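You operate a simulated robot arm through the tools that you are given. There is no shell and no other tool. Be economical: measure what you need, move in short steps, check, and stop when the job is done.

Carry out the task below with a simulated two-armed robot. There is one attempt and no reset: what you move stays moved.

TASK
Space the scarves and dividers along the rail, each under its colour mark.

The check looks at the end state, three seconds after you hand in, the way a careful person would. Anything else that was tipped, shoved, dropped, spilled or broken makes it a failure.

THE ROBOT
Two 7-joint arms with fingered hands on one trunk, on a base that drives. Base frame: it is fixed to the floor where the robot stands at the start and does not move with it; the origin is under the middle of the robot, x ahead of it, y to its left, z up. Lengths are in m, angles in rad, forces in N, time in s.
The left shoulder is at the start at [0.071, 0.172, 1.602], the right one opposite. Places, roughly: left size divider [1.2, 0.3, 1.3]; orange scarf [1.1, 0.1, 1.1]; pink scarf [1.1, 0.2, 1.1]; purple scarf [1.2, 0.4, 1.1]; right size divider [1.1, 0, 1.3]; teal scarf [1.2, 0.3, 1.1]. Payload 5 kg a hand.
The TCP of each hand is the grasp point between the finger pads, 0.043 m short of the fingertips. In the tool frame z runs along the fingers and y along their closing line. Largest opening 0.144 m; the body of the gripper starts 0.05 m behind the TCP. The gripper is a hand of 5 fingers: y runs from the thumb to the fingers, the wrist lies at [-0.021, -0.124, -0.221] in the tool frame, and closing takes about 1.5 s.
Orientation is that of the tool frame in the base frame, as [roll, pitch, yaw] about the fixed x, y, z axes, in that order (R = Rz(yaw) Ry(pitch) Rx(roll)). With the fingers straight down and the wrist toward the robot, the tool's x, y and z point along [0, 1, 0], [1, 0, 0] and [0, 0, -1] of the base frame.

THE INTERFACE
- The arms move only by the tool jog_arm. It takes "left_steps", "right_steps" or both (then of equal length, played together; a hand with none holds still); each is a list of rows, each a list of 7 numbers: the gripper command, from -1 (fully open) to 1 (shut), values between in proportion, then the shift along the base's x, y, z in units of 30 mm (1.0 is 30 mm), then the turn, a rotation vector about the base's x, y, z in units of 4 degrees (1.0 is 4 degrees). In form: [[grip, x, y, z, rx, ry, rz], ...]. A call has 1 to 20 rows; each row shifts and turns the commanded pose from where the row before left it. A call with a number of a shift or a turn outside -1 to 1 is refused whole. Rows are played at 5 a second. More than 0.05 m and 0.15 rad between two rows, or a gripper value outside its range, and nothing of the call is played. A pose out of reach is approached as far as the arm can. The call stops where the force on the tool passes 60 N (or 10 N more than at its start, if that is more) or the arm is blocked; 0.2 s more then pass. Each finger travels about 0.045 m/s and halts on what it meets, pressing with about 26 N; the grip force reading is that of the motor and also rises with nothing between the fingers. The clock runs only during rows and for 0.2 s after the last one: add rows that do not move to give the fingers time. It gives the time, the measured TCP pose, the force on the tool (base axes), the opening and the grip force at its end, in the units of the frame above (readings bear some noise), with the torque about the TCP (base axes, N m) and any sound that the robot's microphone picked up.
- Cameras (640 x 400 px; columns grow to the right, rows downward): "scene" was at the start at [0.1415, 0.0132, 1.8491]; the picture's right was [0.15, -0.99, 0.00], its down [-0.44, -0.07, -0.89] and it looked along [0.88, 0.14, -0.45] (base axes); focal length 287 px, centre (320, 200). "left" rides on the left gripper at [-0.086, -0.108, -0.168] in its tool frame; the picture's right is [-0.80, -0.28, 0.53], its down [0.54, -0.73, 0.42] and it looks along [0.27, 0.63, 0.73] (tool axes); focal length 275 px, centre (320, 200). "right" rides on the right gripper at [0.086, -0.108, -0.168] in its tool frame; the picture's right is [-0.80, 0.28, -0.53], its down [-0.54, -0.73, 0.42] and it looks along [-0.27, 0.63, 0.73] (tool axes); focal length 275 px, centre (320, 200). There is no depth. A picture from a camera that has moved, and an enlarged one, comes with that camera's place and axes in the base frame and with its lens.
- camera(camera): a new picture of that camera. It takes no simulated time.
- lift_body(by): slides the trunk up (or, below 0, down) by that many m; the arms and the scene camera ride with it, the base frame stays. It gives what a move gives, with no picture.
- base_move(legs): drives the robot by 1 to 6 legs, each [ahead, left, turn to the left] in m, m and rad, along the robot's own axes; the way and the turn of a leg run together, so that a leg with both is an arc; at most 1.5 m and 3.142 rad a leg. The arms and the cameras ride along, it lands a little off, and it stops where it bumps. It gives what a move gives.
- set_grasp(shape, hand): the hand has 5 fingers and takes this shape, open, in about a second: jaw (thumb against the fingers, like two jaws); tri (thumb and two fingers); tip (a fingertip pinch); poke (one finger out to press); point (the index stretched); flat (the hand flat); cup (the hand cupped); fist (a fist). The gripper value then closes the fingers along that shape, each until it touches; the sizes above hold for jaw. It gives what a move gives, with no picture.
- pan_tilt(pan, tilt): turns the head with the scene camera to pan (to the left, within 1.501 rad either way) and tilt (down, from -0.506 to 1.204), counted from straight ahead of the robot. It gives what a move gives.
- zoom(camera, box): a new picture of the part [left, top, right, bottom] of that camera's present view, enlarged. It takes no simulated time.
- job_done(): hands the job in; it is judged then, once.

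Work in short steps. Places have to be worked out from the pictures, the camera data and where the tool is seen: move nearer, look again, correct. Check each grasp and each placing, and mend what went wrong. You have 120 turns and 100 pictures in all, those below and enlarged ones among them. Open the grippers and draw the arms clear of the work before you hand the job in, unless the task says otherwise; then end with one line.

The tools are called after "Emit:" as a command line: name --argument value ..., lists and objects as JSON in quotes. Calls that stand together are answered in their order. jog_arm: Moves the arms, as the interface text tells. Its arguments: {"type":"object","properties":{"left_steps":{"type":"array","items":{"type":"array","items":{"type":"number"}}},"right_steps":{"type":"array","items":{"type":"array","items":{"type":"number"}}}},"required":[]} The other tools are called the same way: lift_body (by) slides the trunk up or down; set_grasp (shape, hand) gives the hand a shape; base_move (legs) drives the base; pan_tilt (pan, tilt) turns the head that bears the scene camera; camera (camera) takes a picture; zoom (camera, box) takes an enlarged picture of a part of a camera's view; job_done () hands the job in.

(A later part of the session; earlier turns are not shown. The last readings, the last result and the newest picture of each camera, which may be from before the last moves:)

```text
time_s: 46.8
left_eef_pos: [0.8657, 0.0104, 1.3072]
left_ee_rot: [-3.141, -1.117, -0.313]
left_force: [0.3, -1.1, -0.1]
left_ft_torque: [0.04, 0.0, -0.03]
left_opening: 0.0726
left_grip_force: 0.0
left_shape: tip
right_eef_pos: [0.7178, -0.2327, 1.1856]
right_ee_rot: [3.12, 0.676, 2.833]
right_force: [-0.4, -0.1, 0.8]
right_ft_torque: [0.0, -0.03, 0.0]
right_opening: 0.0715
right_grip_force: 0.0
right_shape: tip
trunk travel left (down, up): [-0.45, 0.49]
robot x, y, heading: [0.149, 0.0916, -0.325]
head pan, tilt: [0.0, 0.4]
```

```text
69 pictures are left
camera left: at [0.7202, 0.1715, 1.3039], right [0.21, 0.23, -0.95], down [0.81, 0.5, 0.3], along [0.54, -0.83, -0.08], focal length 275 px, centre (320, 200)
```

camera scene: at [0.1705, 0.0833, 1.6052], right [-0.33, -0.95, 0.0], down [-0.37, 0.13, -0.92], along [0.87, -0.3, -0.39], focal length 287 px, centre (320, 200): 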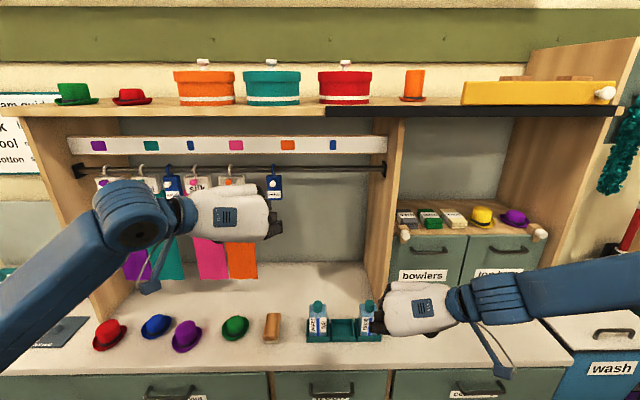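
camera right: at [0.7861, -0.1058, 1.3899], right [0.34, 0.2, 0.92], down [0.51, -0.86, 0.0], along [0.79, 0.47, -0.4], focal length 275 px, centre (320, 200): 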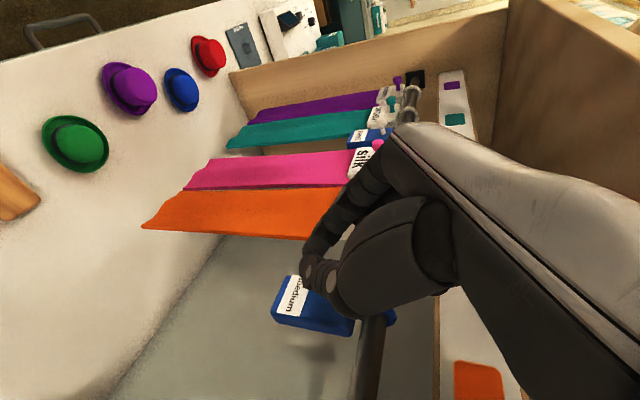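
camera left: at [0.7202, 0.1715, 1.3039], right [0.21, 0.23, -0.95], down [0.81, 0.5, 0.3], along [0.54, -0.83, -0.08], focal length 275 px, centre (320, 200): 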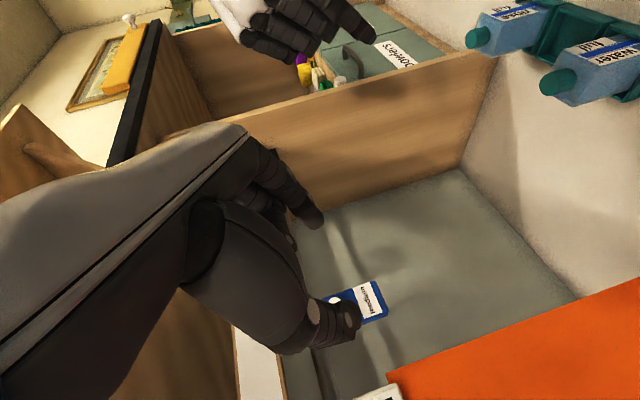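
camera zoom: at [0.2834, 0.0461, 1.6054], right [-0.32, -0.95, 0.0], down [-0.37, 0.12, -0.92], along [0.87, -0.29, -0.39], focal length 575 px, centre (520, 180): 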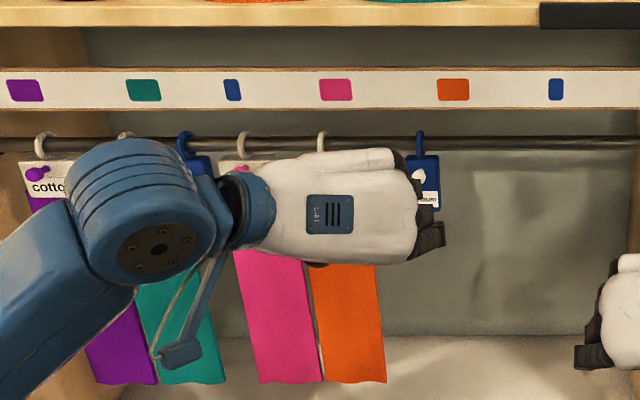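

Knob of the medium divider is at q≈-0.274 (about 19 cm short of its mark), z≈1.30. I advance the left hand most of the way and check.

Emit:
jog_arm --left_steps '[[0.1, 0.761, -0.35, 0.03, 0, 0, 0], [0.1, 0.761, -0.35, 0.03, 0, 0, 0], [0.1, 0.761, -0.35, 0.03, 0, 0, 0], [0.1, 0.761, -0.35, 0.03, 0, 0, 0], [0.1, 0, 0, 0, 0, 0, 0]]'

Emit:
camera --camera "left"

Emit:
zoom --camera "scene" --box '[200, 140, 360, 240]'

```text
time_s: 48.0
left_eef_pos: [0.9587, -0.0322, 1.3104]
left_ee_rot: [3.14, -1.115, -0.313]
left_force: [0.0, 1.0, -0.2]
left_ft_torque: [0.01, -0.01, 0.03]
left_opening: 0.0653
left_grip_force: 0.1
left_shape: tip
right_eef_pos: [0.7196, -0.232, 1.1861]
right_ee_rot: [3.121, 0.676, 2.833]
right_force: [0.2, 0.1, 0.3]
right_ft_torque: [0.0, -0.02, 0.02]
right_opening: 0.0718
right_grip_force: 0.1
right_shape: tip
trunk travel left (down, up): [-0.45, 0.49]
robot x, y, heading: [0.1477, 0.0909, -0.322]
head pan, tilt: [0.0, 0.4]
```

```text
68 pictures are left
camera left: at [0.8114, 0.1286, 1.3072], right [0.21, 0.23, -0.95], down [0.81, 0.5, 0.3], along [0.54, -0.83, -0.08], focal length 275 px, centre (320, 200)
```

left: 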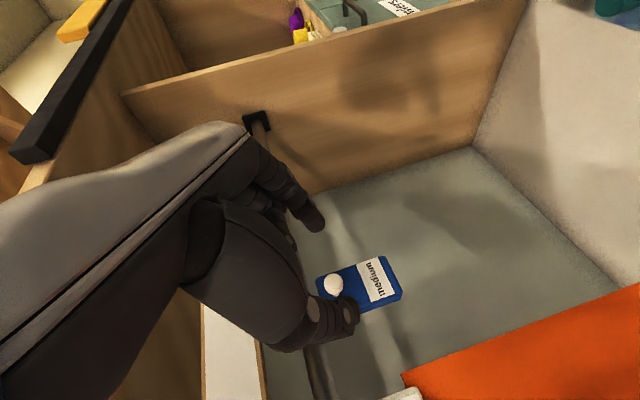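

```text
4.00 times, centred on (280, 190) of scene
camera zoom: at [0.2843, 0.0461, 1.6053], right [-0.32, -0.95, 0.0], down [-0.37, 0.12, -0.92], along [0.87, -0.29, -0.39], focal length 1150 px, centre (480, 240)
```

zoom: 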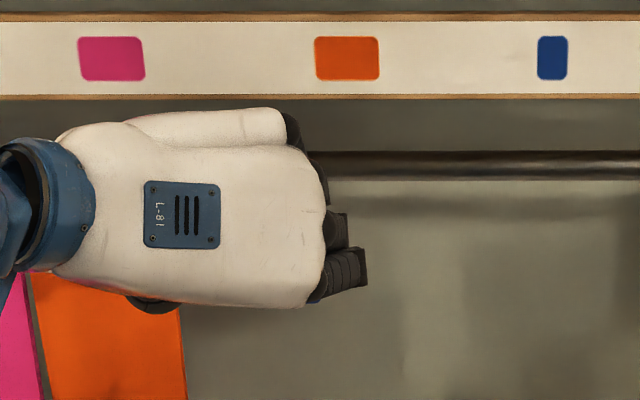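

Aligned. I advance the last 5 cm and look before closing.

Emit:
jog_arm --left_steps '[[0.1, 0.79, -0.265, 0, 0, 0, 0], [0.1, 0.79, -0.265, 0, 0, 0, 0], [0.1, 0, 0, 0, 0, 0, 0]]'

Emit:
camera --camera "left"

```text
time_s: 48.8
left_eef_pos: [1.0055, -0.0472, 1.3099]
left_ee_rot: [-3.14, -1.118, -0.313]
left_force: [0.8, 0.1, 1.3]
left_ft_torque: [0.02, 0.0, -0.01]
left_opening: 0.0654
left_grip_force: 0.1
left_shape: tip
right_eef_pos: [0.7186, -0.2319, 1.187]
right_ee_rot: [3.121, 0.677, 2.831]
right_force: [0.7, -0.1, 0.8]
right_ft_torque: [-0.01, 0.0, -0.04]
right_opening: 0.0718
right_grip_force: 0.0
right_shape: tip
trunk travel left (down, up): [-0.45, 0.49]
robot x, y, heading: [0.1509, 0.0918, -0.328]
head pan, tilt: [0.0, 0.4]
```

```text
66 pictures are left
camera left: at [0.859, 0.1135, 1.3063], right [0.21, 0.23, -0.95], down [0.81, 0.5, 0.3], along [0.54, -0.83, -0.08], focal length 275 px, centre (320, 200)
```

left: 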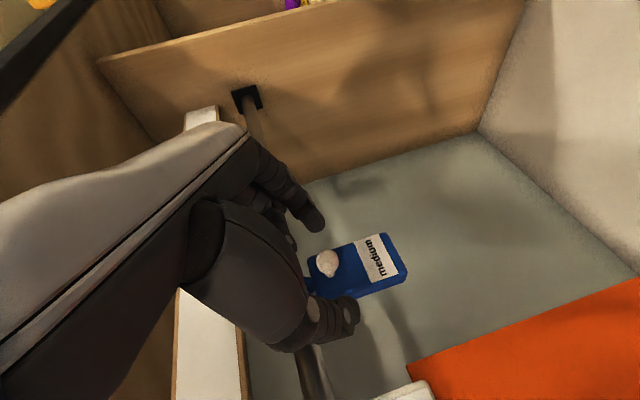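

The knob is right between the fingertips. Closing.

Emit:
jog_arm --left_steps '[[0.6, 0, 0, 0, 0, 0, 0], [1, 0, 0, 0, 0, 0, 0], [1, 0, 0, 0, 0, 0, 0], [1, 0, 0, 0, 0, 0, 0], [1, 0, 0, 0, 0, 0, 0], [1, 0, 0, 0, 0, 0, 0], [1, 0, 0, 0, 0, 0, 0]]'

Emit:
jog_arm --left_steps '[[1, -0.159, -0.474, 0, 0, 0, 0], [1, -0.159, -0.474, 0, 0, 0, 0], [1, -0.159, -0.474, 0, 0, 0, 0], [1, -0.159, -0.474, 0, 0, 0, 0], [1, -0.159, -0.474, 0, 0, 0, 0], [1, -0.159, -0.474, 0, 0, 0, 0], [1, 0, 0, 0, 0, 0, 0]]'

Emit:
camera --camera "left"

Emit:
camera --camera "scene"

```text
time_s: 50.4
left_eef_pos: [1.0059, -0.0478, 1.3092]
left_ee_rot: [-3.141, -1.115, -0.313]
left_force: [0.4, 0.7, -0.1]
left_ft_torque: [-0.07, -0.02, 0.0]
left_opening: 0.0135
left_grip_force: 26.2
left_shape: tip
right_eef_pos: [0.7191, -0.2332, 1.1862]
right_ee_rot: [3.123, 0.675, 2.834]
right_force: [0.3, -1.1, 0.5]
right_ft_torque: [0.0, -0.01, 0.0]
right_opening: 0.0715
right_grip_force: 0.1
right_shape: tip
trunk travel left (down, up): [-0.45, 0.49]
robot x, y, heading: [0.1439, 0.0926, -0.319]
head pan, tilt: [0.0, 0.4]
```

```text
time_s: 52.0
left_eef_pos: [0.9787, -0.1341, 1.3105]
left_ee_rot: [3.139, -1.115, -0.31]
left_force: [2.8, -1.8, -3.9]
left_ft_torque: [-0.03, 0.1, -0.02]
left_opening: 0.0134
left_grip_force: 26.1
left_shape: tip
right_eef_pos: [0.7212, -0.2322, 1.1854]
right_ee_rot: [3.122, 0.674, 2.833]
right_force: [0.4, -0.2, 0.2]
right_ft_torque: [-0.01, 0.04, 0.0]
right_opening: 0.0717
right_grip_force: 0.0
right_shape: tip
trunk travel left (down, up): [-0.45, 0.49]
robot x, y, heading: [0.1469, 0.0938, -0.324]
head pan, tilt: [0.0, 0.4]
```

```text
65 pictures are left
camera left: at [0.8319, 0.0281, 1.3064], right [0.21, 0.23, -0.95], down [0.81, 0.5, 0.3], along [0.54, -0.83, -0.08], focal length 275 px, centre (320, 200)
```

left: 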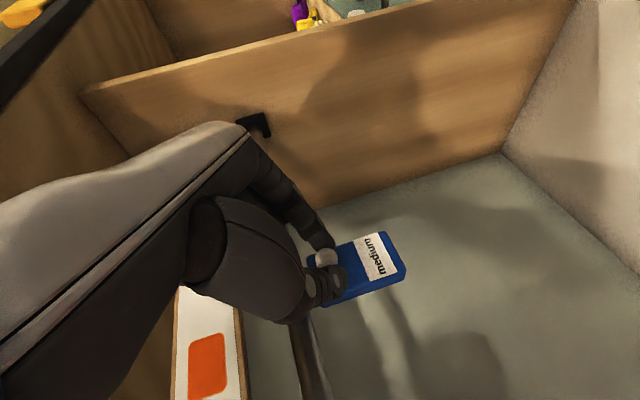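

```text
64 pictures are left
camera scene: at [0.2858, 0.0454, 1.6051], right [-0.32, -0.95, 0.0], down [-0.37, 0.12, -0.92], along [0.87, -0.29, -0.39], focal length 287 px, centre (320, 200)
```

scene: 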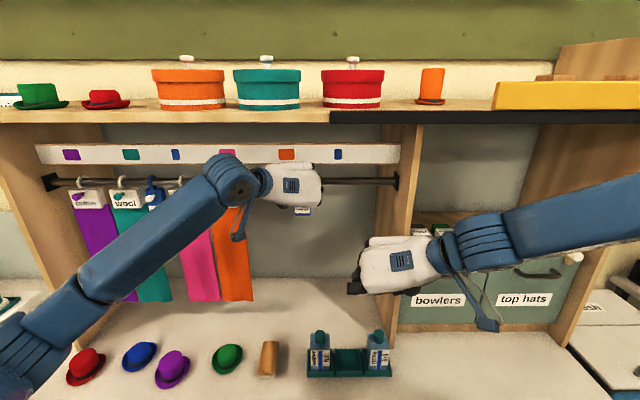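

Sliding smoothly. I drop the right hand a little out of the way while sliding the remaining 10 cm with the left.

Emit:
jog_arm --right_steps '[[0, -0.2, -0.6, -1, 0, 0, 0], [0, -0.2, -0.6, -1, 0, 0, 0], [0, 0, 0, -1, 0, 0, 0]]'

Emit:
jog_arm --left_steps '[[1, -0.151, -0.451, 0, 0, 0, 0], [1, -0.151, -0.451, 0, 0, 0, 0], [1, -0.151, -0.451, 0, 0, 0, 0], [1, -0.151, -0.451, 0, 0, 0, 0], [1, -0.151, -0.451, 0, 0, 0, 0], [1, -0.151, -0.451, 0, 0, 0, 0], [1, -0.151, -0.451, 0, 0, 0, 0], [1, 0, 0, 0, 0, 0, 0]]'

Emit:
zoom --camera "scene" --box '[200, 110, 440, 260]'

```text
time_s: 52.8
left_eef_pos: [0.9782, -0.1321, 1.31]
left_ee_rot: [3.141, -1.113, -0.312]
left_force: [0.8, -1.6, -4.8]
left_ft_torque: [0.0, 0.09, 0.01]
left_opening: 0.0137
left_grip_force: 25.9
left_shape: tip
right_eef_pos: [0.7086, -0.2678, 1.0968]
right_ee_rot: [3.121, 0.677, 2.834]
right_force: [0.1, -0.4, 0.1]
right_ft_torque: [0.0, 0.04, 0.02]
right_opening: 0.0717
right_grip_force: 0.1
right_shape: tip
trunk travel left (down, up): [-0.45, 0.49]
robot x, y, heading: [0.1481, 0.0941, -0.318]
head pan, tilt: [0.0, 0.4]
```

```text
time_s: 54.6
left_eef_pos: [0.9481, -0.2287, 1.3101]
left_ee_rot: [3.14, -1.115, -0.312]
left_force: [1.6, -1.1, -4.2]
left_ft_torque: [-0.02, 0.06, -0.03]
left_opening: 0.0133
left_grip_force: 26.2
left_shape: tip
right_eef_pos: [0.7072, -0.2685, 1.0957]
right_ee_rot: [3.122, 0.675, 2.833]
right_force: [0.4, 0.2, 0.2]
right_ft_torque: [0.0, 0.02, -0.05]
right_opening: 0.0717
right_grip_force: 0.1
right_shape: tip
trunk travel left (down, up): [-0.45, 0.49]
robot x, y, heading: [0.15, 0.0892, -0.323]
head pan, tilt: [0.0, 0.4]
```

```text
2.67 times, centred on (320, 185) of scene
camera zoom: at [0.2857, 0.0454, 1.6051], right [-0.32, -0.95, 0.0], down [-0.37, 0.12, -0.92], along [0.87, -0.29, -0.39], focal length 766 px, centre (320, 240)
```

zoom: 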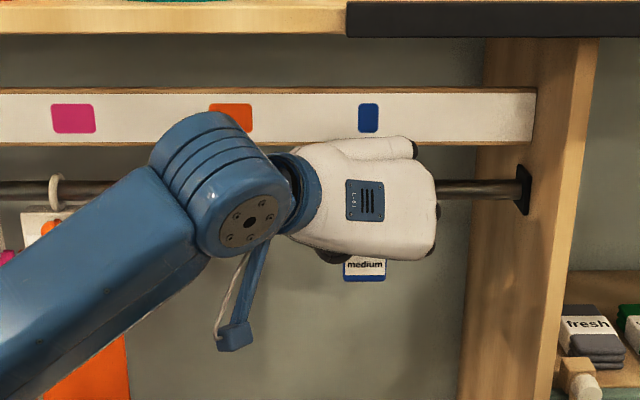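

The divider's label sits under the blue mark to within about 1 mm. I release and back off, then look.

Emit:
jog_arm --left_steps '[[0.1, 0, 0, 0, 0, 0, 0], [0.1, 0, 0, 0, 0, 0, 0], [0.1, 0, 0, 0, 0, 0, 0], [0.1, 0, 0, 0, 0, 0, 0], [0.1, -0.79, 0.265, 0, 0, 0, 0], [0.1, -0.79, 0.265, 0, 0, 0, 0], [0.1, -0.79, 0.265, 0, 0, 0, 0], [0.1, -0.79, 0.265, 0, 0, 0, 0], [0.1, 0.2, 0.6, -0.5, 0, 0, 0], [0.1, 0.27, 0.8, -0.5, 0, 0, 0], [0.1, 0.27, 0.8, 0, 0, 0, 0], [0.1, 0.27, 0.8, 0, 0, 0, 0], [0.1, 0.27, 0.8, 0, 0, 0, 0]]'

Emit:
zoom --camera "scene" --box '[200, 110, 440, 260]'

Emit:
camera --camera "left"

```text
time_s: 57.4
left_eef_pos: [0.8898, -0.0787, 1.2797]
left_ee_rot: [3.14, -1.114, -0.311]
left_force: [-0.6, 0.3, -0.3]
left_ft_torque: [0.01, 0.0, -0.03]
left_opening: 0.0645
left_grip_force: 0.0
left_shape: tip
right_eef_pos: [0.7055, -0.2663, 1.0972]
right_ee_rot: [3.121, 0.675, 2.832]
right_force: [0.4, 1.0, -0.1]
right_ft_torque: [-0.03, 0.02, -0.03]
right_opening: 0.0716
right_grip_force: 0.2
right_shape: tip
trunk travel left (down, up): [-0.45, 0.49]
robot x, y, heading: [0.1426, 0.0957, -0.322]
head pan, tilt: [0.0, 0.4]
```

```text
2.67 times, centred on (320, 185) of scene
camera zoom: at [0.2847, 0.0474, 1.6053], right [-0.32, -0.95, 0.0], down [-0.37, 0.12, -0.92], along [0.87, -0.29, -0.39], focal length 766 px, centre (320, 240)
```

zoom: 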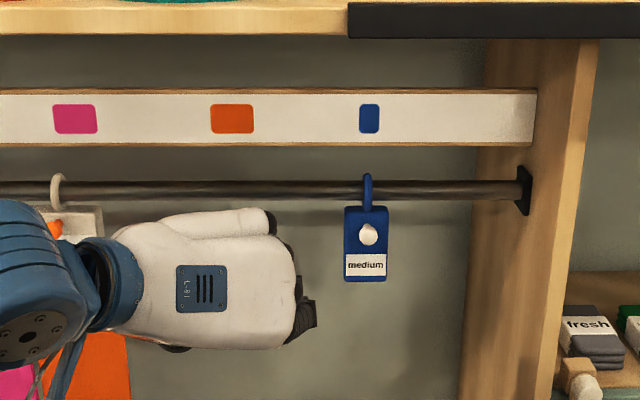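

```text
61 pictures are left
camera left: at [0.7437, 0.0822, 1.2761], right [0.21, 0.23, -0.95], down [0.81, 0.5, 0.3], along [0.54, -0.83, -0.08], focal length 275 px, centre (320, 200)
```

left: 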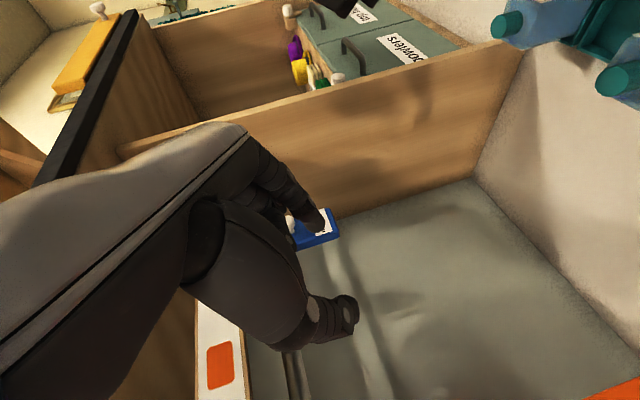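

Medium divider is well placed. Next the orange scarf, with its knob at q≈-0.411, z≈1.306; I move the left hand in front of it.

Emit:
jog_arm --left_steps '[[0.1, 0.307, 0.916, 0.17, 0, 0, 0], [0.1, 0.307, 0.916, 0.17, 0, 0, 0], [0.1, 0.307, 0.916, 0.17, 0, 0, 0], [0.1, 0.307, 0.916, 0.17, 0, 0, 0], [0.1, 0.307, 0.916, 0.17, 0, 0, 0], [0.1, 0.307, 0.916, 0.17, 0, 0, 0], [0.1, 0.307, 0.916, 0.17, 0, 0, 0], [0.1, 0.79, -0.265, 0, 0, 0, 0], [0.1, 0.79, -0.265, 0, 0, 0, 0], [0.1, 0, 0, 0, 0, 0, 0]]'

Emit:
camera --camera "left"

Emit:
zoom --camera "scene" --box '[60, 110, 300, 260]'

```text
time_s: 59.6
left_eef_pos: [0.9995, 0.097, 1.3158]
left_ee_rot: [3.14, -1.116, -0.311]
left_force: [-0.4, 1.3, 1.0]
left_ft_torque: [0.0, -0.05, 0.0]
left_opening: 0.0646
left_grip_force: 0.0
left_shape: tip
right_eef_pos: [0.7057, -0.2674, 1.096]
right_ee_rot: [3.121, 0.674, 2.833]
right_force: [-0.1, 0.3, 1.2]
right_ft_torque: [-0.03, 0.0, -0.02]
right_opening: 0.0718
right_grip_force: 0.1
right_shape: tip
trunk travel left (down, up): [-0.45, 0.49]
robot x, y, heading: [0.1459, 0.0919, -0.325]
head pan, tilt: [0.0, 0.4]
```

```text
60 pictures are left
camera left: at [0.8527, 0.2578, 1.3116], right [0.21, 0.23, -0.95], down [0.81, 0.5, 0.3], along [0.54, -0.83, -0.08], focal length 275 px, centre (320, 200)
```

left: 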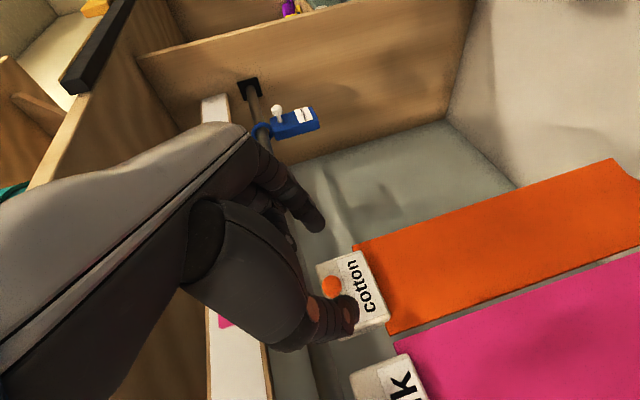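

```text
2.67 times, centred on (180, 185) of scene
camera zoom: at [0.2834, 0.047, 1.6054], right [-0.32, -0.95, 0.0], down [-0.37, 0.12, -0.92], along [0.87, -0.29, -0.39], focal length 766 px, centre (693, 240)
```

zoom: 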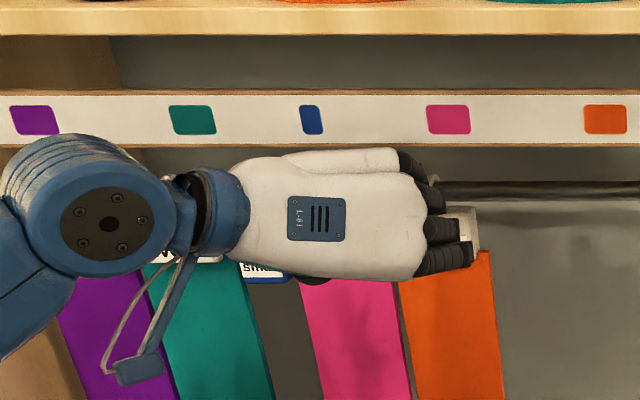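

Same picture as before the medium grasp. I advance 5 cm and close.

Emit:
jog_arm --left_steps '[[0.1, 0.79, -0.265, 0, 0, 0, 0], [0.1, 0.79, -0.265, 0, 0, 0, 0], [0.1, 0, 0, 0, 0, 0, 0], [0.6, 0, 0, 0, 0, 0, 0], [1, 0, 0, 0, 0, 0, 0], [1, 0, 0, 0, 0, 0, 0], [1, 0, 0, 0, 0, 0, 0], [1, 0, 0, 0, 0, 0, 0], [1, 0, 0, 0, 0, 0, 0], [1, 0, 0, 0, 0, 0, 0]]'

Emit:
camera --camera "left"

```text
time_s: 61.8
left_eef_pos: [1.0482, 0.0783, 1.3153]
left_ee_rot: [-3.14, -1.114, -0.313]
left_force: [4.4, -1.6, 1.0]
left_ft_torque: [-0.06, -0.07, 0.05]
left_opening: 0.0126
left_grip_force: 25.7
left_shape: tip
right_eef_pos: [0.7076, -0.2691, 1.095]
right_ee_rot: [3.122, 0.674, 2.832]
right_force: [-0.6, -0.5, -0.3]
right_ft_torque: [-0.02, 0.03, 0.0]
right_opening: 0.0718
right_grip_force: 0.0
right_shape: tip
trunk travel left (down, up): [-0.45, 0.49]
robot x, y, heading: [0.1536, 0.0936, -0.325]
head pan, tilt: [0.0, 0.4]
```

```text
58 pictures are left
camera left: at [0.9017, 0.2392, 1.3122], right [0.21, 0.23, -0.95], down [0.81, 0.5, 0.3], along [0.54, -0.83, -0.08], focal length 275 px, centre (320, 200)
```

left: 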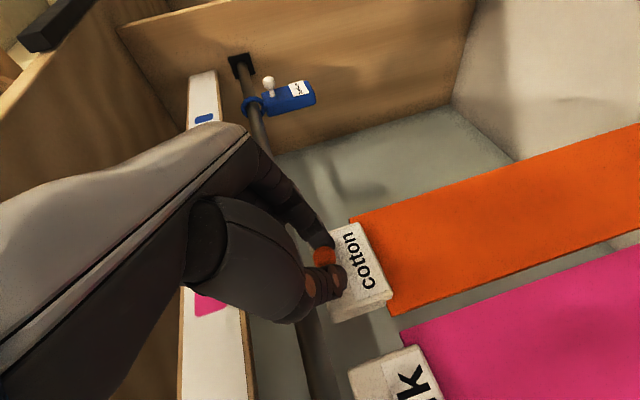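

Gripped. I slide orange right by 18.2 cm to q≈-0.225.

Emit:
jog_arm --left_steps '[[1, -0.161, -0.48, 0, 0, 0, 0], [1, -0.161, -0.48, 0, 0, 0, 0], [1, -0.161, -0.48, 0, 0, 0, 0], [1, -0.161, -0.48, 0, 0, 0, 0], [1, -0.161, -0.48, 0, 0, 0, 0], [1, -0.161, -0.48, 0, 0, 0, 0], [1, -0.161, -0.48, 0, 0, 0, 0], [1, -0.161, -0.48, 0, 0, 0, 0], [1, -0.161, -0.48, 0, 0, 0, 0], [1, -0.161, -0.48, 0, 0, 0, 0], [1, -0.161, -0.48, 0, 0, 0, 0], [1, -0.161, -0.48, 0, 0, 0, 0], [1, 0, 0, 0, 0, 0, 0], [1, 0, 0, 0, 0, 0, 0]]'

Emit:
zoom --camera "scene" --box '[200, 110, 440, 260]'

Emit:
camera --camera "left"

```text
time_s: 64.8
left_eef_pos: [0.9915, -0.0941, 1.3138]
left_ee_rot: [3.14, -1.114, -0.311]
left_force: [6.1, -1.7, 4.1]
left_ft_torque: [-0.14, -0.17, 0.07]
left_opening: 0.0128
left_grip_force: 25.5
left_shape: tip
right_eef_pos: [0.7064, -0.269, 1.0961]
right_ee_rot: [3.118, 0.676, 2.831]
right_force: [-0.8, -0.5, -0.6]
right_ft_torque: [-0.03, 0.0, 0.0]
right_opening: 0.0716
right_grip_force: 0.1
right_shape: tip
trunk travel left (down, up): [-0.45, 0.49]
robot x, y, heading: [0.1501, 0.0936, -0.328]
head pan, tilt: [0.0, 0.4]
```

```text
2.67 times, centred on (320, 185) of scene
camera zoom: at [0.2853, 0.0452, 1.6052], right [-0.32, -0.95, 0.0], down [-0.37, 0.12, -0.92], along [0.87, -0.29, -0.39], focal length 766 px, centre (320, 240)
```

zoom: 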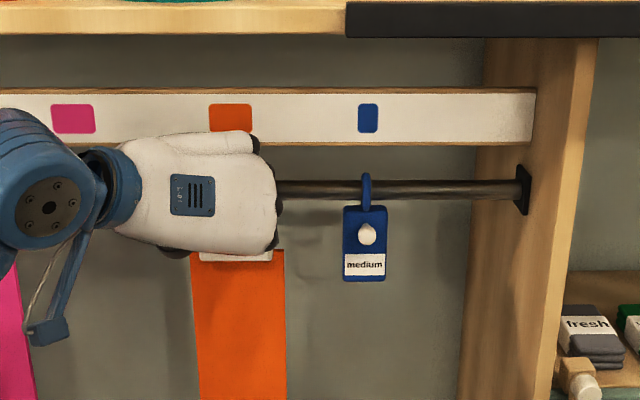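

```text
56 pictures are left
camera left: at [0.8457, 0.0671, 1.3113], right [0.21, 0.23, -0.95], down [0.81, 0.5, 0.3], along [0.54, -0.83, -0.08], focal length 275 px, centre (320, 200)
```

left: 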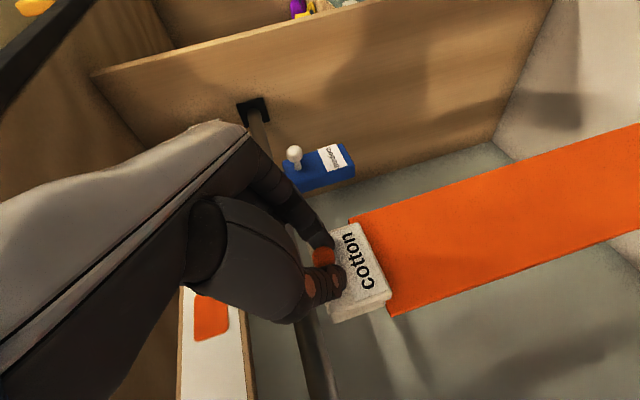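

Orange is centred under its mark. I release, back out, move left in front of the pink knob (q≈-0.524), and advance to the check distance.

Emit:
jog_arm --left_steps '[[0.1, 0, 0, 0, 0, 0, 0], [0.1, 0, 0, 0, 0, 0, 0], [0.1, 0, 0, 0, 0, 0, 0], [0.1, 0, 0, 0, 0, 0, 0], [0.1, -0.79, 0.265, 0, 0, 0, 0], [0.1, -0.79, 0.265, 0, 0, 0, 0], [0.1, -0.79, 0.265, 0, 0, 0, 0], [0.1, -0.79, 0.265, 0, 0, 0, 0], [0.1, 0.316, 0.942, 0, 0, 0, 0], [0.1, 0.316, 0.942, 0, 0, 0, 0], [0.1, 0.316, 0.942, 0, 0, 0, 0], [0.1, 0.316, 0.942, 0, 0, 0, 0], [0.1, 0.316, 0.942, 0, 0, 0, 0], [0.1, 0.316, 0.942, 0, 0, 0, 0], [0.1, 0.316, 0.942, 0, 0, 0, 0], [0.1, 0.316, 0.942, 0, 0, 0, 0], [0.1, 0.316, 0.942, 0, 0, 0, 0], [0.1, 0.316, 0.942, 0, 0, 0, 0], [0.1, 0, 0, 0, 0, 0, 0]]'

Emit:
camera --camera "left"

Emit:
camera --camera "scene"

```text
time_s: 68.8
left_eef_pos: [0.99, 0.2218, 1.3159]
left_ee_rot: [-3.139, -1.115, -0.316]
left_force: [-0.1, 0.0, 1.3]
left_ft_torque: [-0.01, 0.0, 0.05]
left_opening: 0.0645
left_grip_force: 0.1
left_shape: tip
right_eef_pos: [0.7067, -0.268, 1.097]
right_ee_rot: [3.119, 0.674, 2.831]
right_force: [0.4, -0.1, 0.0]
right_ft_torque: [0.05, 0.04, 0.03]
right_opening: 0.0718
right_grip_force: 0.2
right_shape: tip
trunk travel left (down, up): [-0.45, 0.49]
robot x, y, heading: [0.1476, 0.0932, -0.322]
head pan, tilt: [0.0, 0.4]
```

```text
55 pictures are left
camera left: at [0.8445, 0.3823, 1.3136], right [0.21, 0.23, -0.95], down [0.81, 0.5, 0.3], along [0.54, -0.83, -0.08], focal length 275 px, centre (320, 200)
```

left: 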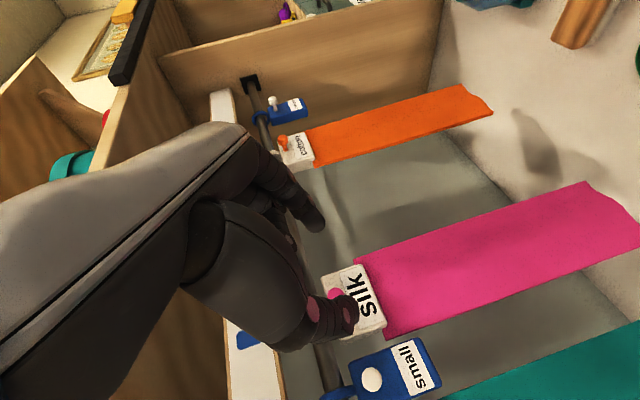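

```text
54 pictures are left
camera scene: at [0.2848, 0.0448, 1.6052], right [-0.32, -0.95, 0.0], down [-0.37, 0.12, -0.92], along [0.87, -0.29, -0.39], focal length 287 px, centre (320, 200)
```

scene: 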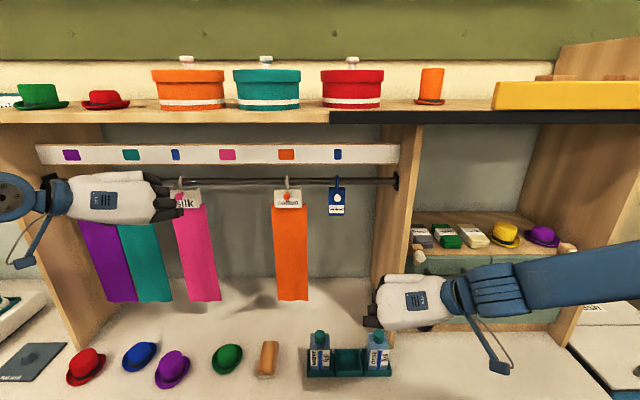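

Orange hangs right. Pink's knob is lined up; I advance 10 cm and close.

Emit:
jog_arm --left_steps '[[0.1, 0.79, -0.265, 0, 0, 0, 0], [0.1, 0.79, -0.265, 0, 0, 0, 0], [0.1, 0.79, -0.265, 0, 0, 0, 0], [0.1, 0.79, -0.265, 0, 0, 0, 0], [0.1, 0, 0, 0, 0, 0, 0], [0.6, 0, 0, 0, 0, 0, 0], [1, 0, 0, 0, 0, 0, 0], [1, 0, 0, 0, 0, 0, 0], [1, 0, 0, 0, 0, 0, 0], [1, 0, 0, 0, 0, 0, 0], [1, 0, 0, 0, 0, 0, 0], [1, 0, 0, 0, 0, 0, 0]]'

Emit:
camera --camera "left"

```text
time_s: 71.4
left_eef_pos: [1.0876, 0.1894, 1.3175]
left_ee_rot: [3.141, -1.114, -0.313]
left_force: [3.4, -1.4, 1.2]
left_ft_torque: [-0.07, -0.13, 0.15]
left_opening: 0.0124
left_grip_force: 25.9
left_shape: tip
right_eef_pos: [0.7076, -0.2685, 1.0971]
right_ee_rot: [3.122, 0.675, 2.83]
right_force: [-0.1, -0.6, 0.1]
right_ft_torque: [-0.01, -0.01, 0.0]
right_opening: 0.0716
right_grip_force: 0.0
right_shape: tip
trunk travel left (down, up): [-0.45, 0.49]
robot x, y, heading: [0.1494, 0.0897, -0.325]
head pan, tilt: [0.0, 0.4]
```

```text
53 pictures are left
camera left: at [0.9418, 0.3504, 1.313], right [0.21, 0.23, -0.95], down [0.81, 0.5, 0.3], along [0.54, -0.83, -0.08], focal length 275 px, centre (320, 200)
```

left: 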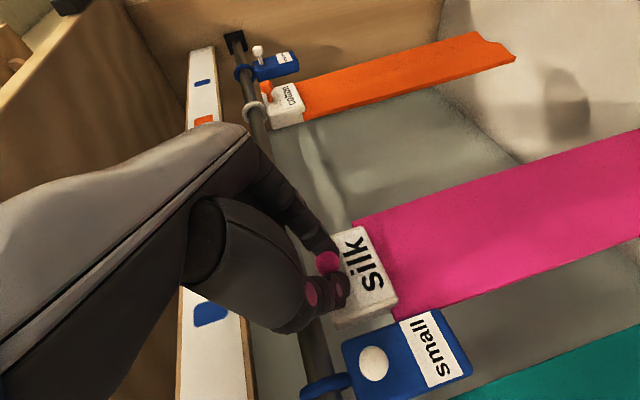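

Gripped. I slide pink 13.9 cm to the right.

Emit:
jog_arm --left_steps '[[1, -0.164, -0.488, 0, 0, 0, 0], [1, -0.164, -0.488, 0, 0, 0, 0], [1, -0.164, -0.488, 0, 0, 0, 0], [1, -0.164, -0.488, 0, 0, 0, 0], [1, -0.164, -0.488, 0, 0, 0, 0], [1, -0.164, -0.488, 0, 0, 0, 0], [1, -0.164, -0.488, 0, 0, 0, 0], [1, -0.164, -0.488, 0, 0, 0, 0], [1, -0.164, -0.488, 0, 0, 0, 0], [1, 0, 0, 0, 0, 0, 0], [1, 0, 0, 0, 0, 0, 0]]'

Emit:
zoom --camera "scene" --box '[120, 110, 360, 260]'

```text
time_s: 73.8
left_eef_pos: [1.0444, 0.0571, 1.3142]
left_ee_rot: [3.14, -1.114, -0.309]
left_force: [15.4, -5.3, 7.5]
left_ft_torque: [-0.15, -0.32, -0.04]
left_opening: 0.0123
left_grip_force: 26.1
left_shape: tip
right_eef_pos: [0.7091, -0.2687, 1.0955]
right_ee_rot: [3.12, 0.673, 2.832]
right_force: [0.3, 0.5, 0.1]
right_ft_torque: [0.02, -0.02, -0.01]
right_opening: 0.0718
right_grip_force: 0.0
right_shape: tip
trunk travel left (down, up): [-0.45, 0.49]
robot x, y, heading: [0.1494, 0.0928, -0.321]
head pan, tilt: [0.0, 0.4]
```

```text
2.67 times, centred on (240, 185) of scene
camera zoom: at [0.2867, 0.0446, 1.6049], right [-0.32, -0.95, 0.0], down [-0.37, 0.12, -0.92], along [0.87, -0.29, -0.39], focal length 766 px, centre (533, 240)
```

zoom: 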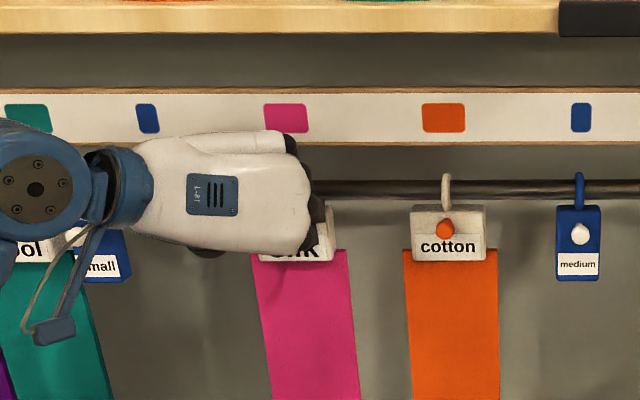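

Pink is centred. I ease the slight pull, release, back out, and shift the base left by 0.28 m for the remaining three.

Emit:
jog_arm --left_steps '[[1, 0.095, -0.03, 0, 0, 0, 0], [0.1, 0, 0, 0, 0, 0, 0], [0.1, 0, 0, 0, 0, 0, 0], [0.1, 0, 0, 0, 0, 0, 0], [0.1, 0, 0, 0, 0, 0, 0], [0.1, -0.79, 0.265, 0, 0, 0, 0], [0.1, -0.79, 0.265, 0, 0, 0, 0], [0.1, -0.79, 0.265, 0, 0, 0, 0], [0.1, -0.79, 0.265, 0, 0, 0, 0], [0.1, -0.79, 0.265, 0, 0, 0, 0], [0.1, -0.79, 0.265, 0, 0, 0, 0], [0.1, 0, 0, 0, 0, 0, 0]]'

Emit:
base_move --legs '[[0, 0.28, 0]]'

Emit:
camera --camera "scene"

```text
time_s: 76.4
left_eef_pos: [0.9017, 0.1041, 1.3156]
left_ee_rot: [-3.14, -1.116, -0.314]
left_force: [0.1, 0.0, 0.4]
left_ft_torque: [0.01, -0.01, 0.0]
left_opening: 0.0648
left_grip_force: 0.1
left_shape: tip
right_eef_pos: [0.7082, -0.2692, 1.0967]
right_ee_rot: [3.12, 0.675, 2.831]
right_force: [0.3, 0.2, -0.5]
right_ft_torque: [-0.02, 0.0, -0.01]
right_opening: 0.0718
right_grip_force: 0.1
right_shape: tip
trunk travel left (down, up): [-0.45, 0.49]
robot x, y, heading: [0.1501, 0.0946, -0.324]
head pan, tilt: [0.0, 0.4]
```

```text
time_s: 78.4
left_eef_pos: [0.9912, 0.3678, 1.3181]
left_ee_rot: [-3.139, -1.114, -0.319]
left_force: [0.1, -0.1, -0.1]
left_ft_torque: [0.03, 0.01, 0.01]
left_opening: 0.0645
left_grip_force: 0.1
left_shape: tip
right_eef_pos: [0.7956, -0.0035, 1.0958]
right_ee_rot: [3.121, 0.676, 2.83]
right_force: [0.8, -1.5, 0.2]
right_ft_torque: [-0.03, 0.01, 0.02]
right_opening: 0.0714
right_grip_force: 0.1
right_shape: tip
trunk travel left (down, up): [-0.45, 0.49]
robot x, y, heading: [0.237, 0.3562, -0.329]
head pan, tilt: [0.0, 0.4]
```

```text
51 pictures are left
camera scene: at [0.3744, 0.3119, 1.6052], right [-0.32, -0.95, 0.0], down [-0.37, 0.13, -0.92], along [0.87, -0.3, -0.39], focal length 287 px, centre (320, 200)
```

scene: 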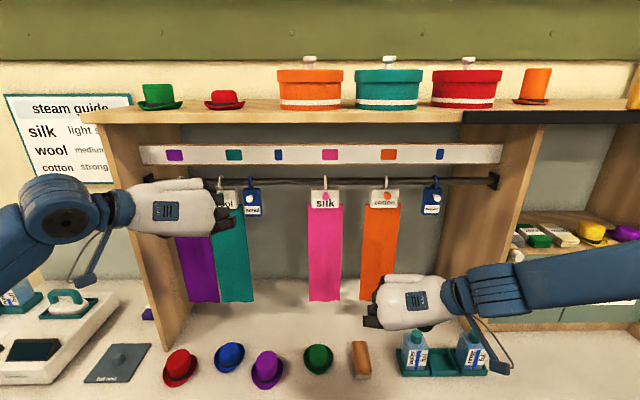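

Pink looks a little left of its mark from here; I zoom in to measure.

Emit:
zoom --camera "scene" --box '[290, 130, 450, 230]'

Emit:
zoom --camera "scene" --box '[150, 130, 310, 230]'

```text
4.00 times, centred on (370, 180) of scene
camera zoom: at [0.3744, 0.3119, 1.6052], right [-0.32, -0.95, 0.0], down [-0.37, 0.13, -0.92], along [0.87, -0.3, -0.39], focal length 1150 px, centre (120, 280)
```

zoom: 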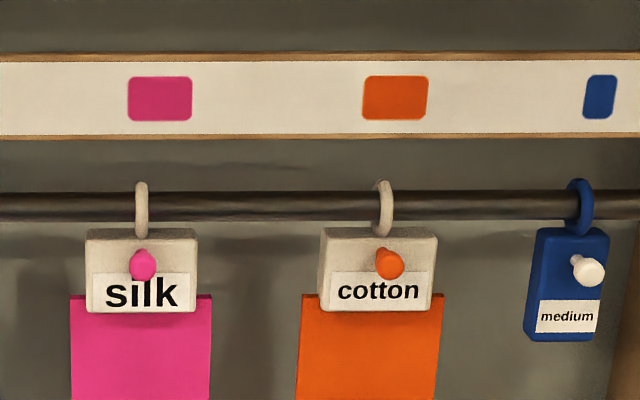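

```text
4.00 times, centred on (230, 180) of scene
camera zoom: at [0.3744, 0.3119, 1.6052], right [-0.32, -0.95, 0.0], down [-0.37, 0.13, -0.92], along [0.87, -0.3, -0.39], focal length 1150 px, centre (680, 280)
```

zoom: 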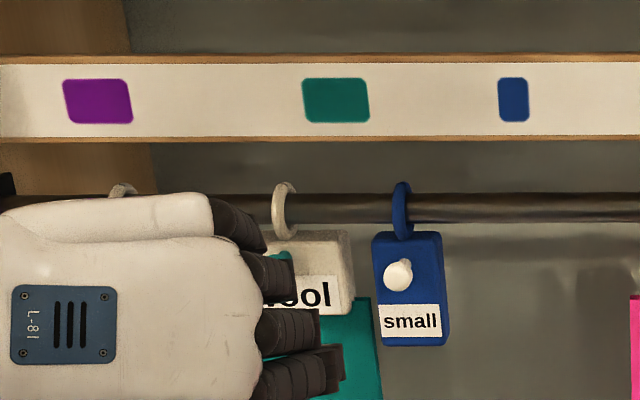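

Comparing both viewpoints, medium and orange are within ~1.5 mm, but pink came to rest about 12 mm left of its mark. I go back to regrip pink.

Emit:
jog_arm --left_steps '[[0.1, -0.141, -0.891, 0, 0, 0, 0], [0.1, -0.141, -0.891, 0, 0, 0, 0], [0.1, -0.141, -0.891, 0, 0, 0, 0], [0.1, -0.141, -0.891, 0, 0, 0, 0], [0.1, -0.141, -0.891, 0, 0, 0, 0], [0.1, -0.141, -0.891, 0, 0, 0, 0], [0.1, -0.141, -0.891, 0, 0, 0, 0], [0.1, -0.141, -0.891, 0, 0, 0, 0], [0.1, -0.141, -0.891, 0, 0, 0, 0], [0.1, -0.141, -0.891, 0, 0, 0, 0], [0.1, 0.79, -0.265, 0, 0, 0, 0], [0.1, 0.79, -0.265, 0, 0, 0, 0], [0.1, 0, 0, 0, 0, 0, 0]]'

Emit:
camera --camera "left"

```text
time_s: 81.2
left_eef_pos: [0.9977, 0.086, 1.3186]
left_ee_rot: [-3.14, -1.115, -0.32]
left_force: [-0.2, -0.6, 0.0]
left_ft_torque: [0.0, -0.02, -0.01]
left_opening: 0.0647
left_grip_force: 0.0
left_shape: tip
right_eef_pos: [0.794, -0.0025, 1.0959]
right_ee_rot: [3.12, 0.677, 2.829]
right_force: [-0.4, -0.5, 0.1]
right_ft_torque: [0.02, 0.0, 0.0]
right_opening: 0.0721
right_grip_force: 0.2
right_shape: tip
trunk travel left (down, up): [-0.45, 0.49]
robot x, y, heading: [0.2389, 0.3624, -0.327]
head pan, tilt: [0.0, 0.4]
```

```text
48 pictures are left
camera left: at [0.8518, 0.2483, 1.3149], right [0.21, 0.23, -0.95], down [0.81, 0.5, 0.3], along [0.54, -0.84, -0.08], focal length 275 px, centre (320, 200)
```

left: 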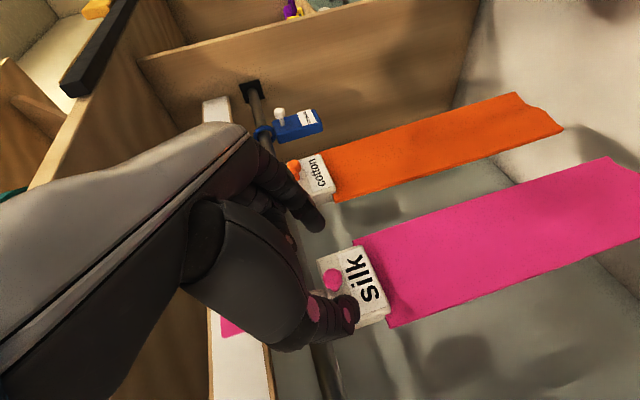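

Knob in place. I advance, close, and move it 14 mm right, then release and inspect.

Emit:
jog_arm --left_steps '[[0.1, 0.79, -0.265, 0, 0, 0, 0], [0.1, 0.79, -0.265, 0, 0, 0, 0], [0.1, 0, 0, 0, 0, 0, 0], [0.6, 0, 0, 0, 0, 0, 0], [1, 0, 0, 0, 0, 0, 0], [1, 0, 0, 0, 0, 0, 0], [1, 0, 0, 0, 0, 0, 0], [1, 0, 0, 0, 0, 0, 0], [1, 0, 0, 0, 0, 0, 0], [1, 0, 0, 0, 0, 0, 0]]'

Emit:
zoom --camera "scene" --box '[250, 130, 410, 230]'

Emit:
jog_arm --left_steps '[[1, -0.074, -0.221, 0, 0, 0, 0], [1, -0.074, -0.221, 0, 0, 0, 0], [1, 0, 0, 0, 0, 0, 0], [1, 0, 0, 0, 0, 0, 0]]'

Emit:
zoom --camera "scene" --box '[250, 130, 410, 230]'

```text
time_s: 83.4
left_eef_pos: [1.0467, 0.0711, 1.3164]
left_ee_rot: [3.139, -1.114, -0.314]
left_force: [5.0, -1.1, 1.1]
left_ft_torque: [-0.05, -0.06, 0.03]
left_opening: 0.013
left_grip_force: 25.9
left_shape: tip
right_eef_pos: [0.7952, -0.0032, 1.0959]
right_ee_rot: [3.121, 0.674, 2.827]
right_force: [1.2, -0.5, -0.4]
right_ft_torque: [-0.02, 0.0, -0.01]
right_opening: 0.0716
right_grip_force: 0.1
right_shape: tip
trunk travel left (down, up): [-0.45, 0.49]
robot x, y, heading: [0.2369, 0.3584, -0.328]
head pan, tilt: [0.0, 0.4]
```

```text
4.00 times, centred on (330, 180) of scene
camera zoom: at [0.3758, 0.3128, 1.6051], right [-0.32, -0.95, 0.0], down [-0.37, 0.13, -0.92], along [0.87, -0.3, -0.39], focal length 1150 px, centre (280, 280)
```

zoom: 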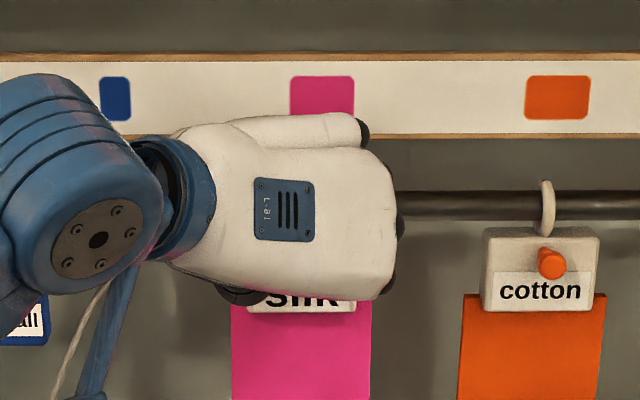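

```text
time_s: 84.4
left_eef_pos: [1.0414, 0.0575, 1.3162]
left_ee_rot: [-3.14, -1.116, -0.318]
left_force: [6.5, -1.3, 1.7]
left_ft_torque: [-0.05, -0.09, 0.08]
left_opening: 0.013
left_grip_force: 25.8
left_shape: tip
right_eef_pos: [0.7965, -0.0027, 1.0963]
right_ee_rot: [3.119, 0.673, 2.828]
right_force: [0.2, 0.0, -0.9]
right_ft_torque: [0.03, -0.01, -0.03]
right_opening: 0.0715
right_grip_force: 0.0
right_shape: tip
trunk travel left (down, up): [-0.45, 0.49]
robot x, y, heading: [0.2353, 0.3573, -0.328]
head pan, tilt: [0.0, 0.4]
```

```text
4.00 times, centred on (330, 180) of scene
camera zoom: at [0.3759, 0.3127, 1.6051], right [-0.32, -0.95, 0.0], down [-0.37, 0.13, -0.92], along [0.87, -0.3, -0.39], focal length 1150 px, centre (280, 280)
```

zoom: 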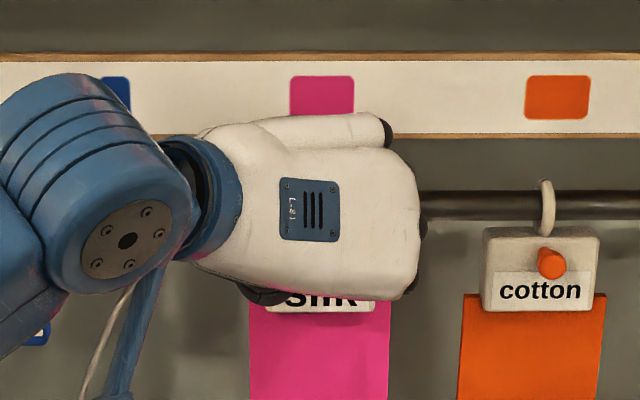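

Pink's scarf is now centred on the mark while held. Last time the shift came at or after release, so I release and watch carefully.

Emit:
jog_arm --left_steps '[[0.1, 0, 0, 0, 0, 0, 0], [0.1, 0, 0, 0, 0, 0, 0], [0.1, 0, 0, 0, 0, 0, 0], [0.1, 0, 0, 0, 0, 0, 0]]'

Emit:
zoom --camera "scene" --box '[250, 130, 410, 230]'

Emit:
jog_arm --left_steps '[[0.1, -0.79, 0.265, 0, 0, 0, 0], [0.1, -0.79, 0.265, 0, 0, 0, 0], [0.1, -0.79, 0.265, 0, 0, 0, 0], [0.1, -0.79, 0.265, 0, 0, 0, 0], [0.1, 0, 0, 0, 0, 0, 0]]'

Emit:
zoom --camera "scene" --box '[250, 130, 410, 230]'

```text
time_s: 85.4
left_eef_pos: [1.0405, 0.0568, 1.317]
left_ee_rot: [-3.141, -1.116, -0.317]
left_force: [0.4, -0.1, -0.4]
left_ft_torque: [-0.01, 0.01, 0.01]
left_opening: 0.0645
left_grip_force: 0.0
left_shape: tip
right_eef_pos: [0.7967, -0.0029, 1.0962]
right_ee_rot: [3.121, 0.675, 2.829]
right_force: [0.5, 0.8, 0.0]
right_ft_torque: [0.02, 0.02, -0.02]
right_opening: 0.0718
right_grip_force: 0.1
right_shape: tip
trunk travel left (down, up): [-0.45, 0.49]
robot x, y, heading: [0.2408, 0.3553, -0.323]
head pan, tilt: [0.0, 0.4]
```

```text
4.00 times, centred on (330, 180) of scene
camera zoom: at [0.3747, 0.3131, 1.6052], right [-0.32, -0.95, 0.0], down [-0.37, 0.12, -0.92], along [0.87, -0.3, -0.39], focal length 1150 px, centre (280, 280)
```

zoom: 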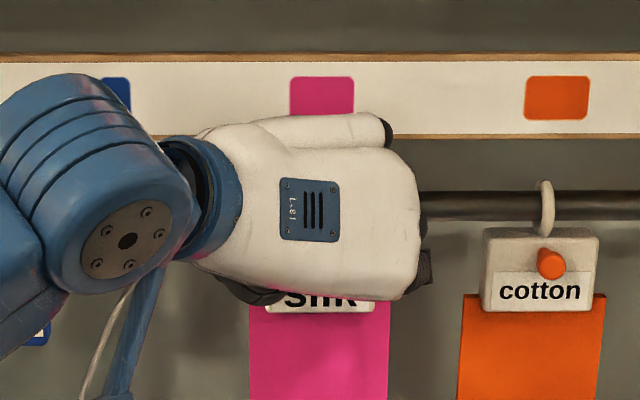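

```text
time_s: 86.6
left_eef_pos: [0.9455, 0.0905, 1.3173]
left_ee_rot: [3.139, -1.116, -0.314]
left_force: [0.1, -0.2, -0.5]
left_ft_torque: [-0.01, 0.02, 0.01]
left_opening: 0.0643
left_grip_force: 0.1
left_shape: tip
right_eef_pos: [0.7947, -0.0019, 1.096]
right_ee_rot: [3.117, 0.677, 2.828]
right_force: [0.5, -0.4, 0.6]
right_ft_torque: [0.02, 0.04, -0.02]
right_opening: 0.0716
right_grip_force: 0.0
right_shape: tip
trunk travel left (down, up): [-0.45, 0.49]
robot x, y, heading: [0.2403, 0.3607, -0.324]
head pan, tilt: [0.0, 0.4]
```

```text
4.00 times, centred on (330, 180) of scene
camera zoom: at [0.3753, 0.3129, 1.6051], right [-0.32, -0.95, 0.0], down [-0.37, 0.13, -0.92], along [0.87, -0.3, -0.39], focal length 1150 px, centre (280, 280)
```

zoom: 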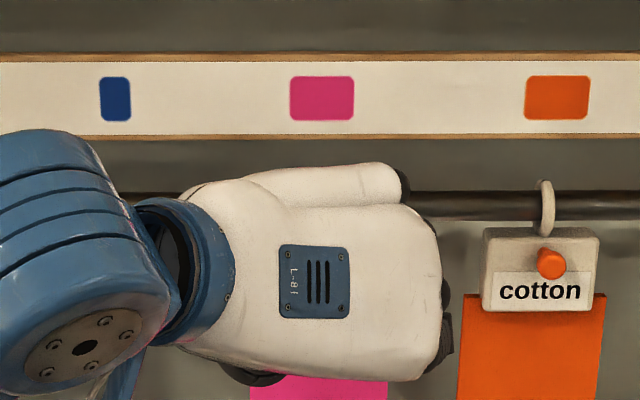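

Pink stays put. Now over to the small divider (knob q≈-0.608).

Emit:
jog_arm --left_steps '[[0.1, -0.948, 0.318, 0, 0, 0, 0], [0.1, 0.293, 0.875, 0, 0, 0, 0], [0.1, 0.293, 0.875, 0, 0, 0, 0], [0.1, 0.293, 0.875, 0, 0, 0, 0], [0.1, 0.293, 0.875, 0, 0, 0, 0], [0.1, 0.293, 0.875, 0, 0, 0, 0], [0.1, 0.293, 0.875, 0, 0, 0, 0], [0.1, 0.293, 0.875, 0, 0, 0, 0], [0.1, 0.293, 0.875, 0, 0, 0, 0], [0.1, 0.948, -0.318, -0.1, 0, 0, 0], [0.1, 0.79, -0.265, -0.1, 0, 0, 0], [0.1, 0.79, -0.265, -0.1, 0, 0, 0], [0.1, 0, 0, 0, 0, 0, 0]]'

Emit:
camera --camera "left"

Emit:
zoom --camera "scene" --box '[250, 130, 410, 230]'

```text
time_s: 89.4
left_eef_pos: [1.0637, 0.2832, 1.3072]
left_ee_rot: [-3.14, -1.114, -0.319]
left_force: [-0.3, -0.2, 0.6]
left_ft_torque: [0.07, 0.01, 0.01]
left_opening: 0.0648
left_grip_force: 0.0
left_shape: tip
right_eef_pos: [0.7955, -0.0021, 1.0966]
right_ee_rot: [3.119, 0.676, 2.827]
right_force: [-0.2, -0.2, 0.4]
right_ft_torque: [0.02, 0.03, -0.02]
right_opening: 0.0717
right_grip_force: 0.1
right_shape: tip
trunk travel left (down, up): [-0.45, 0.49]
robot x, y, heading: [0.2412, 0.3593, -0.326]
head pan, tilt: [0.0, 0.4]
```

```text
43 pictures are left
camera left: at [0.9182, 0.4444, 1.3038], right [0.21, 0.23, -0.95], down [0.81, 0.5, 0.3], along [0.54, -0.84, -0.08], focal length 275 px, centre (320, 200)
```

left: 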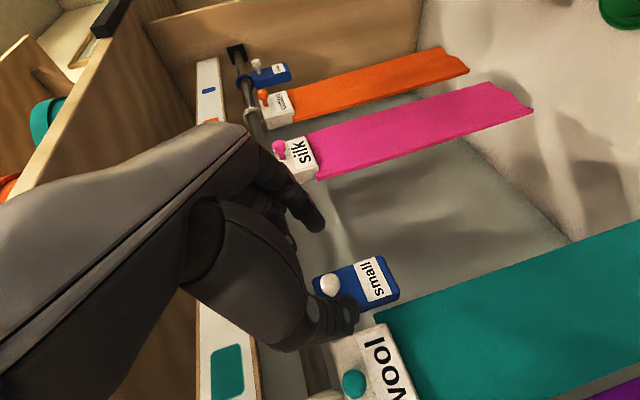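

```text
4.00 times, centred on (330, 180) of scene
camera zoom: at [0.3748, 0.313, 1.6052], right [-0.32, -0.95, 0.0], down [-0.37, 0.13, -0.92], along [0.87, -0.3, -0.39], focal length 1150 px, centre (280, 280)
```

zoom: 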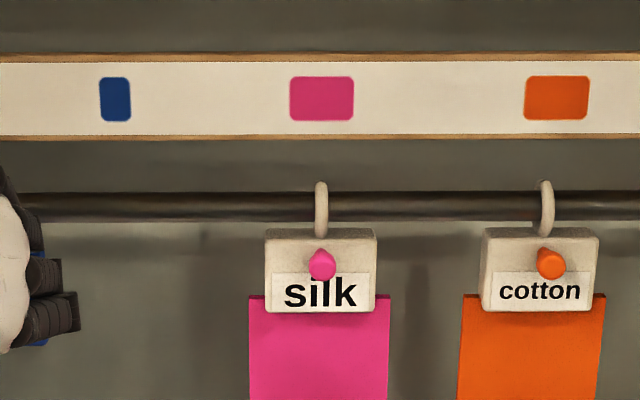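

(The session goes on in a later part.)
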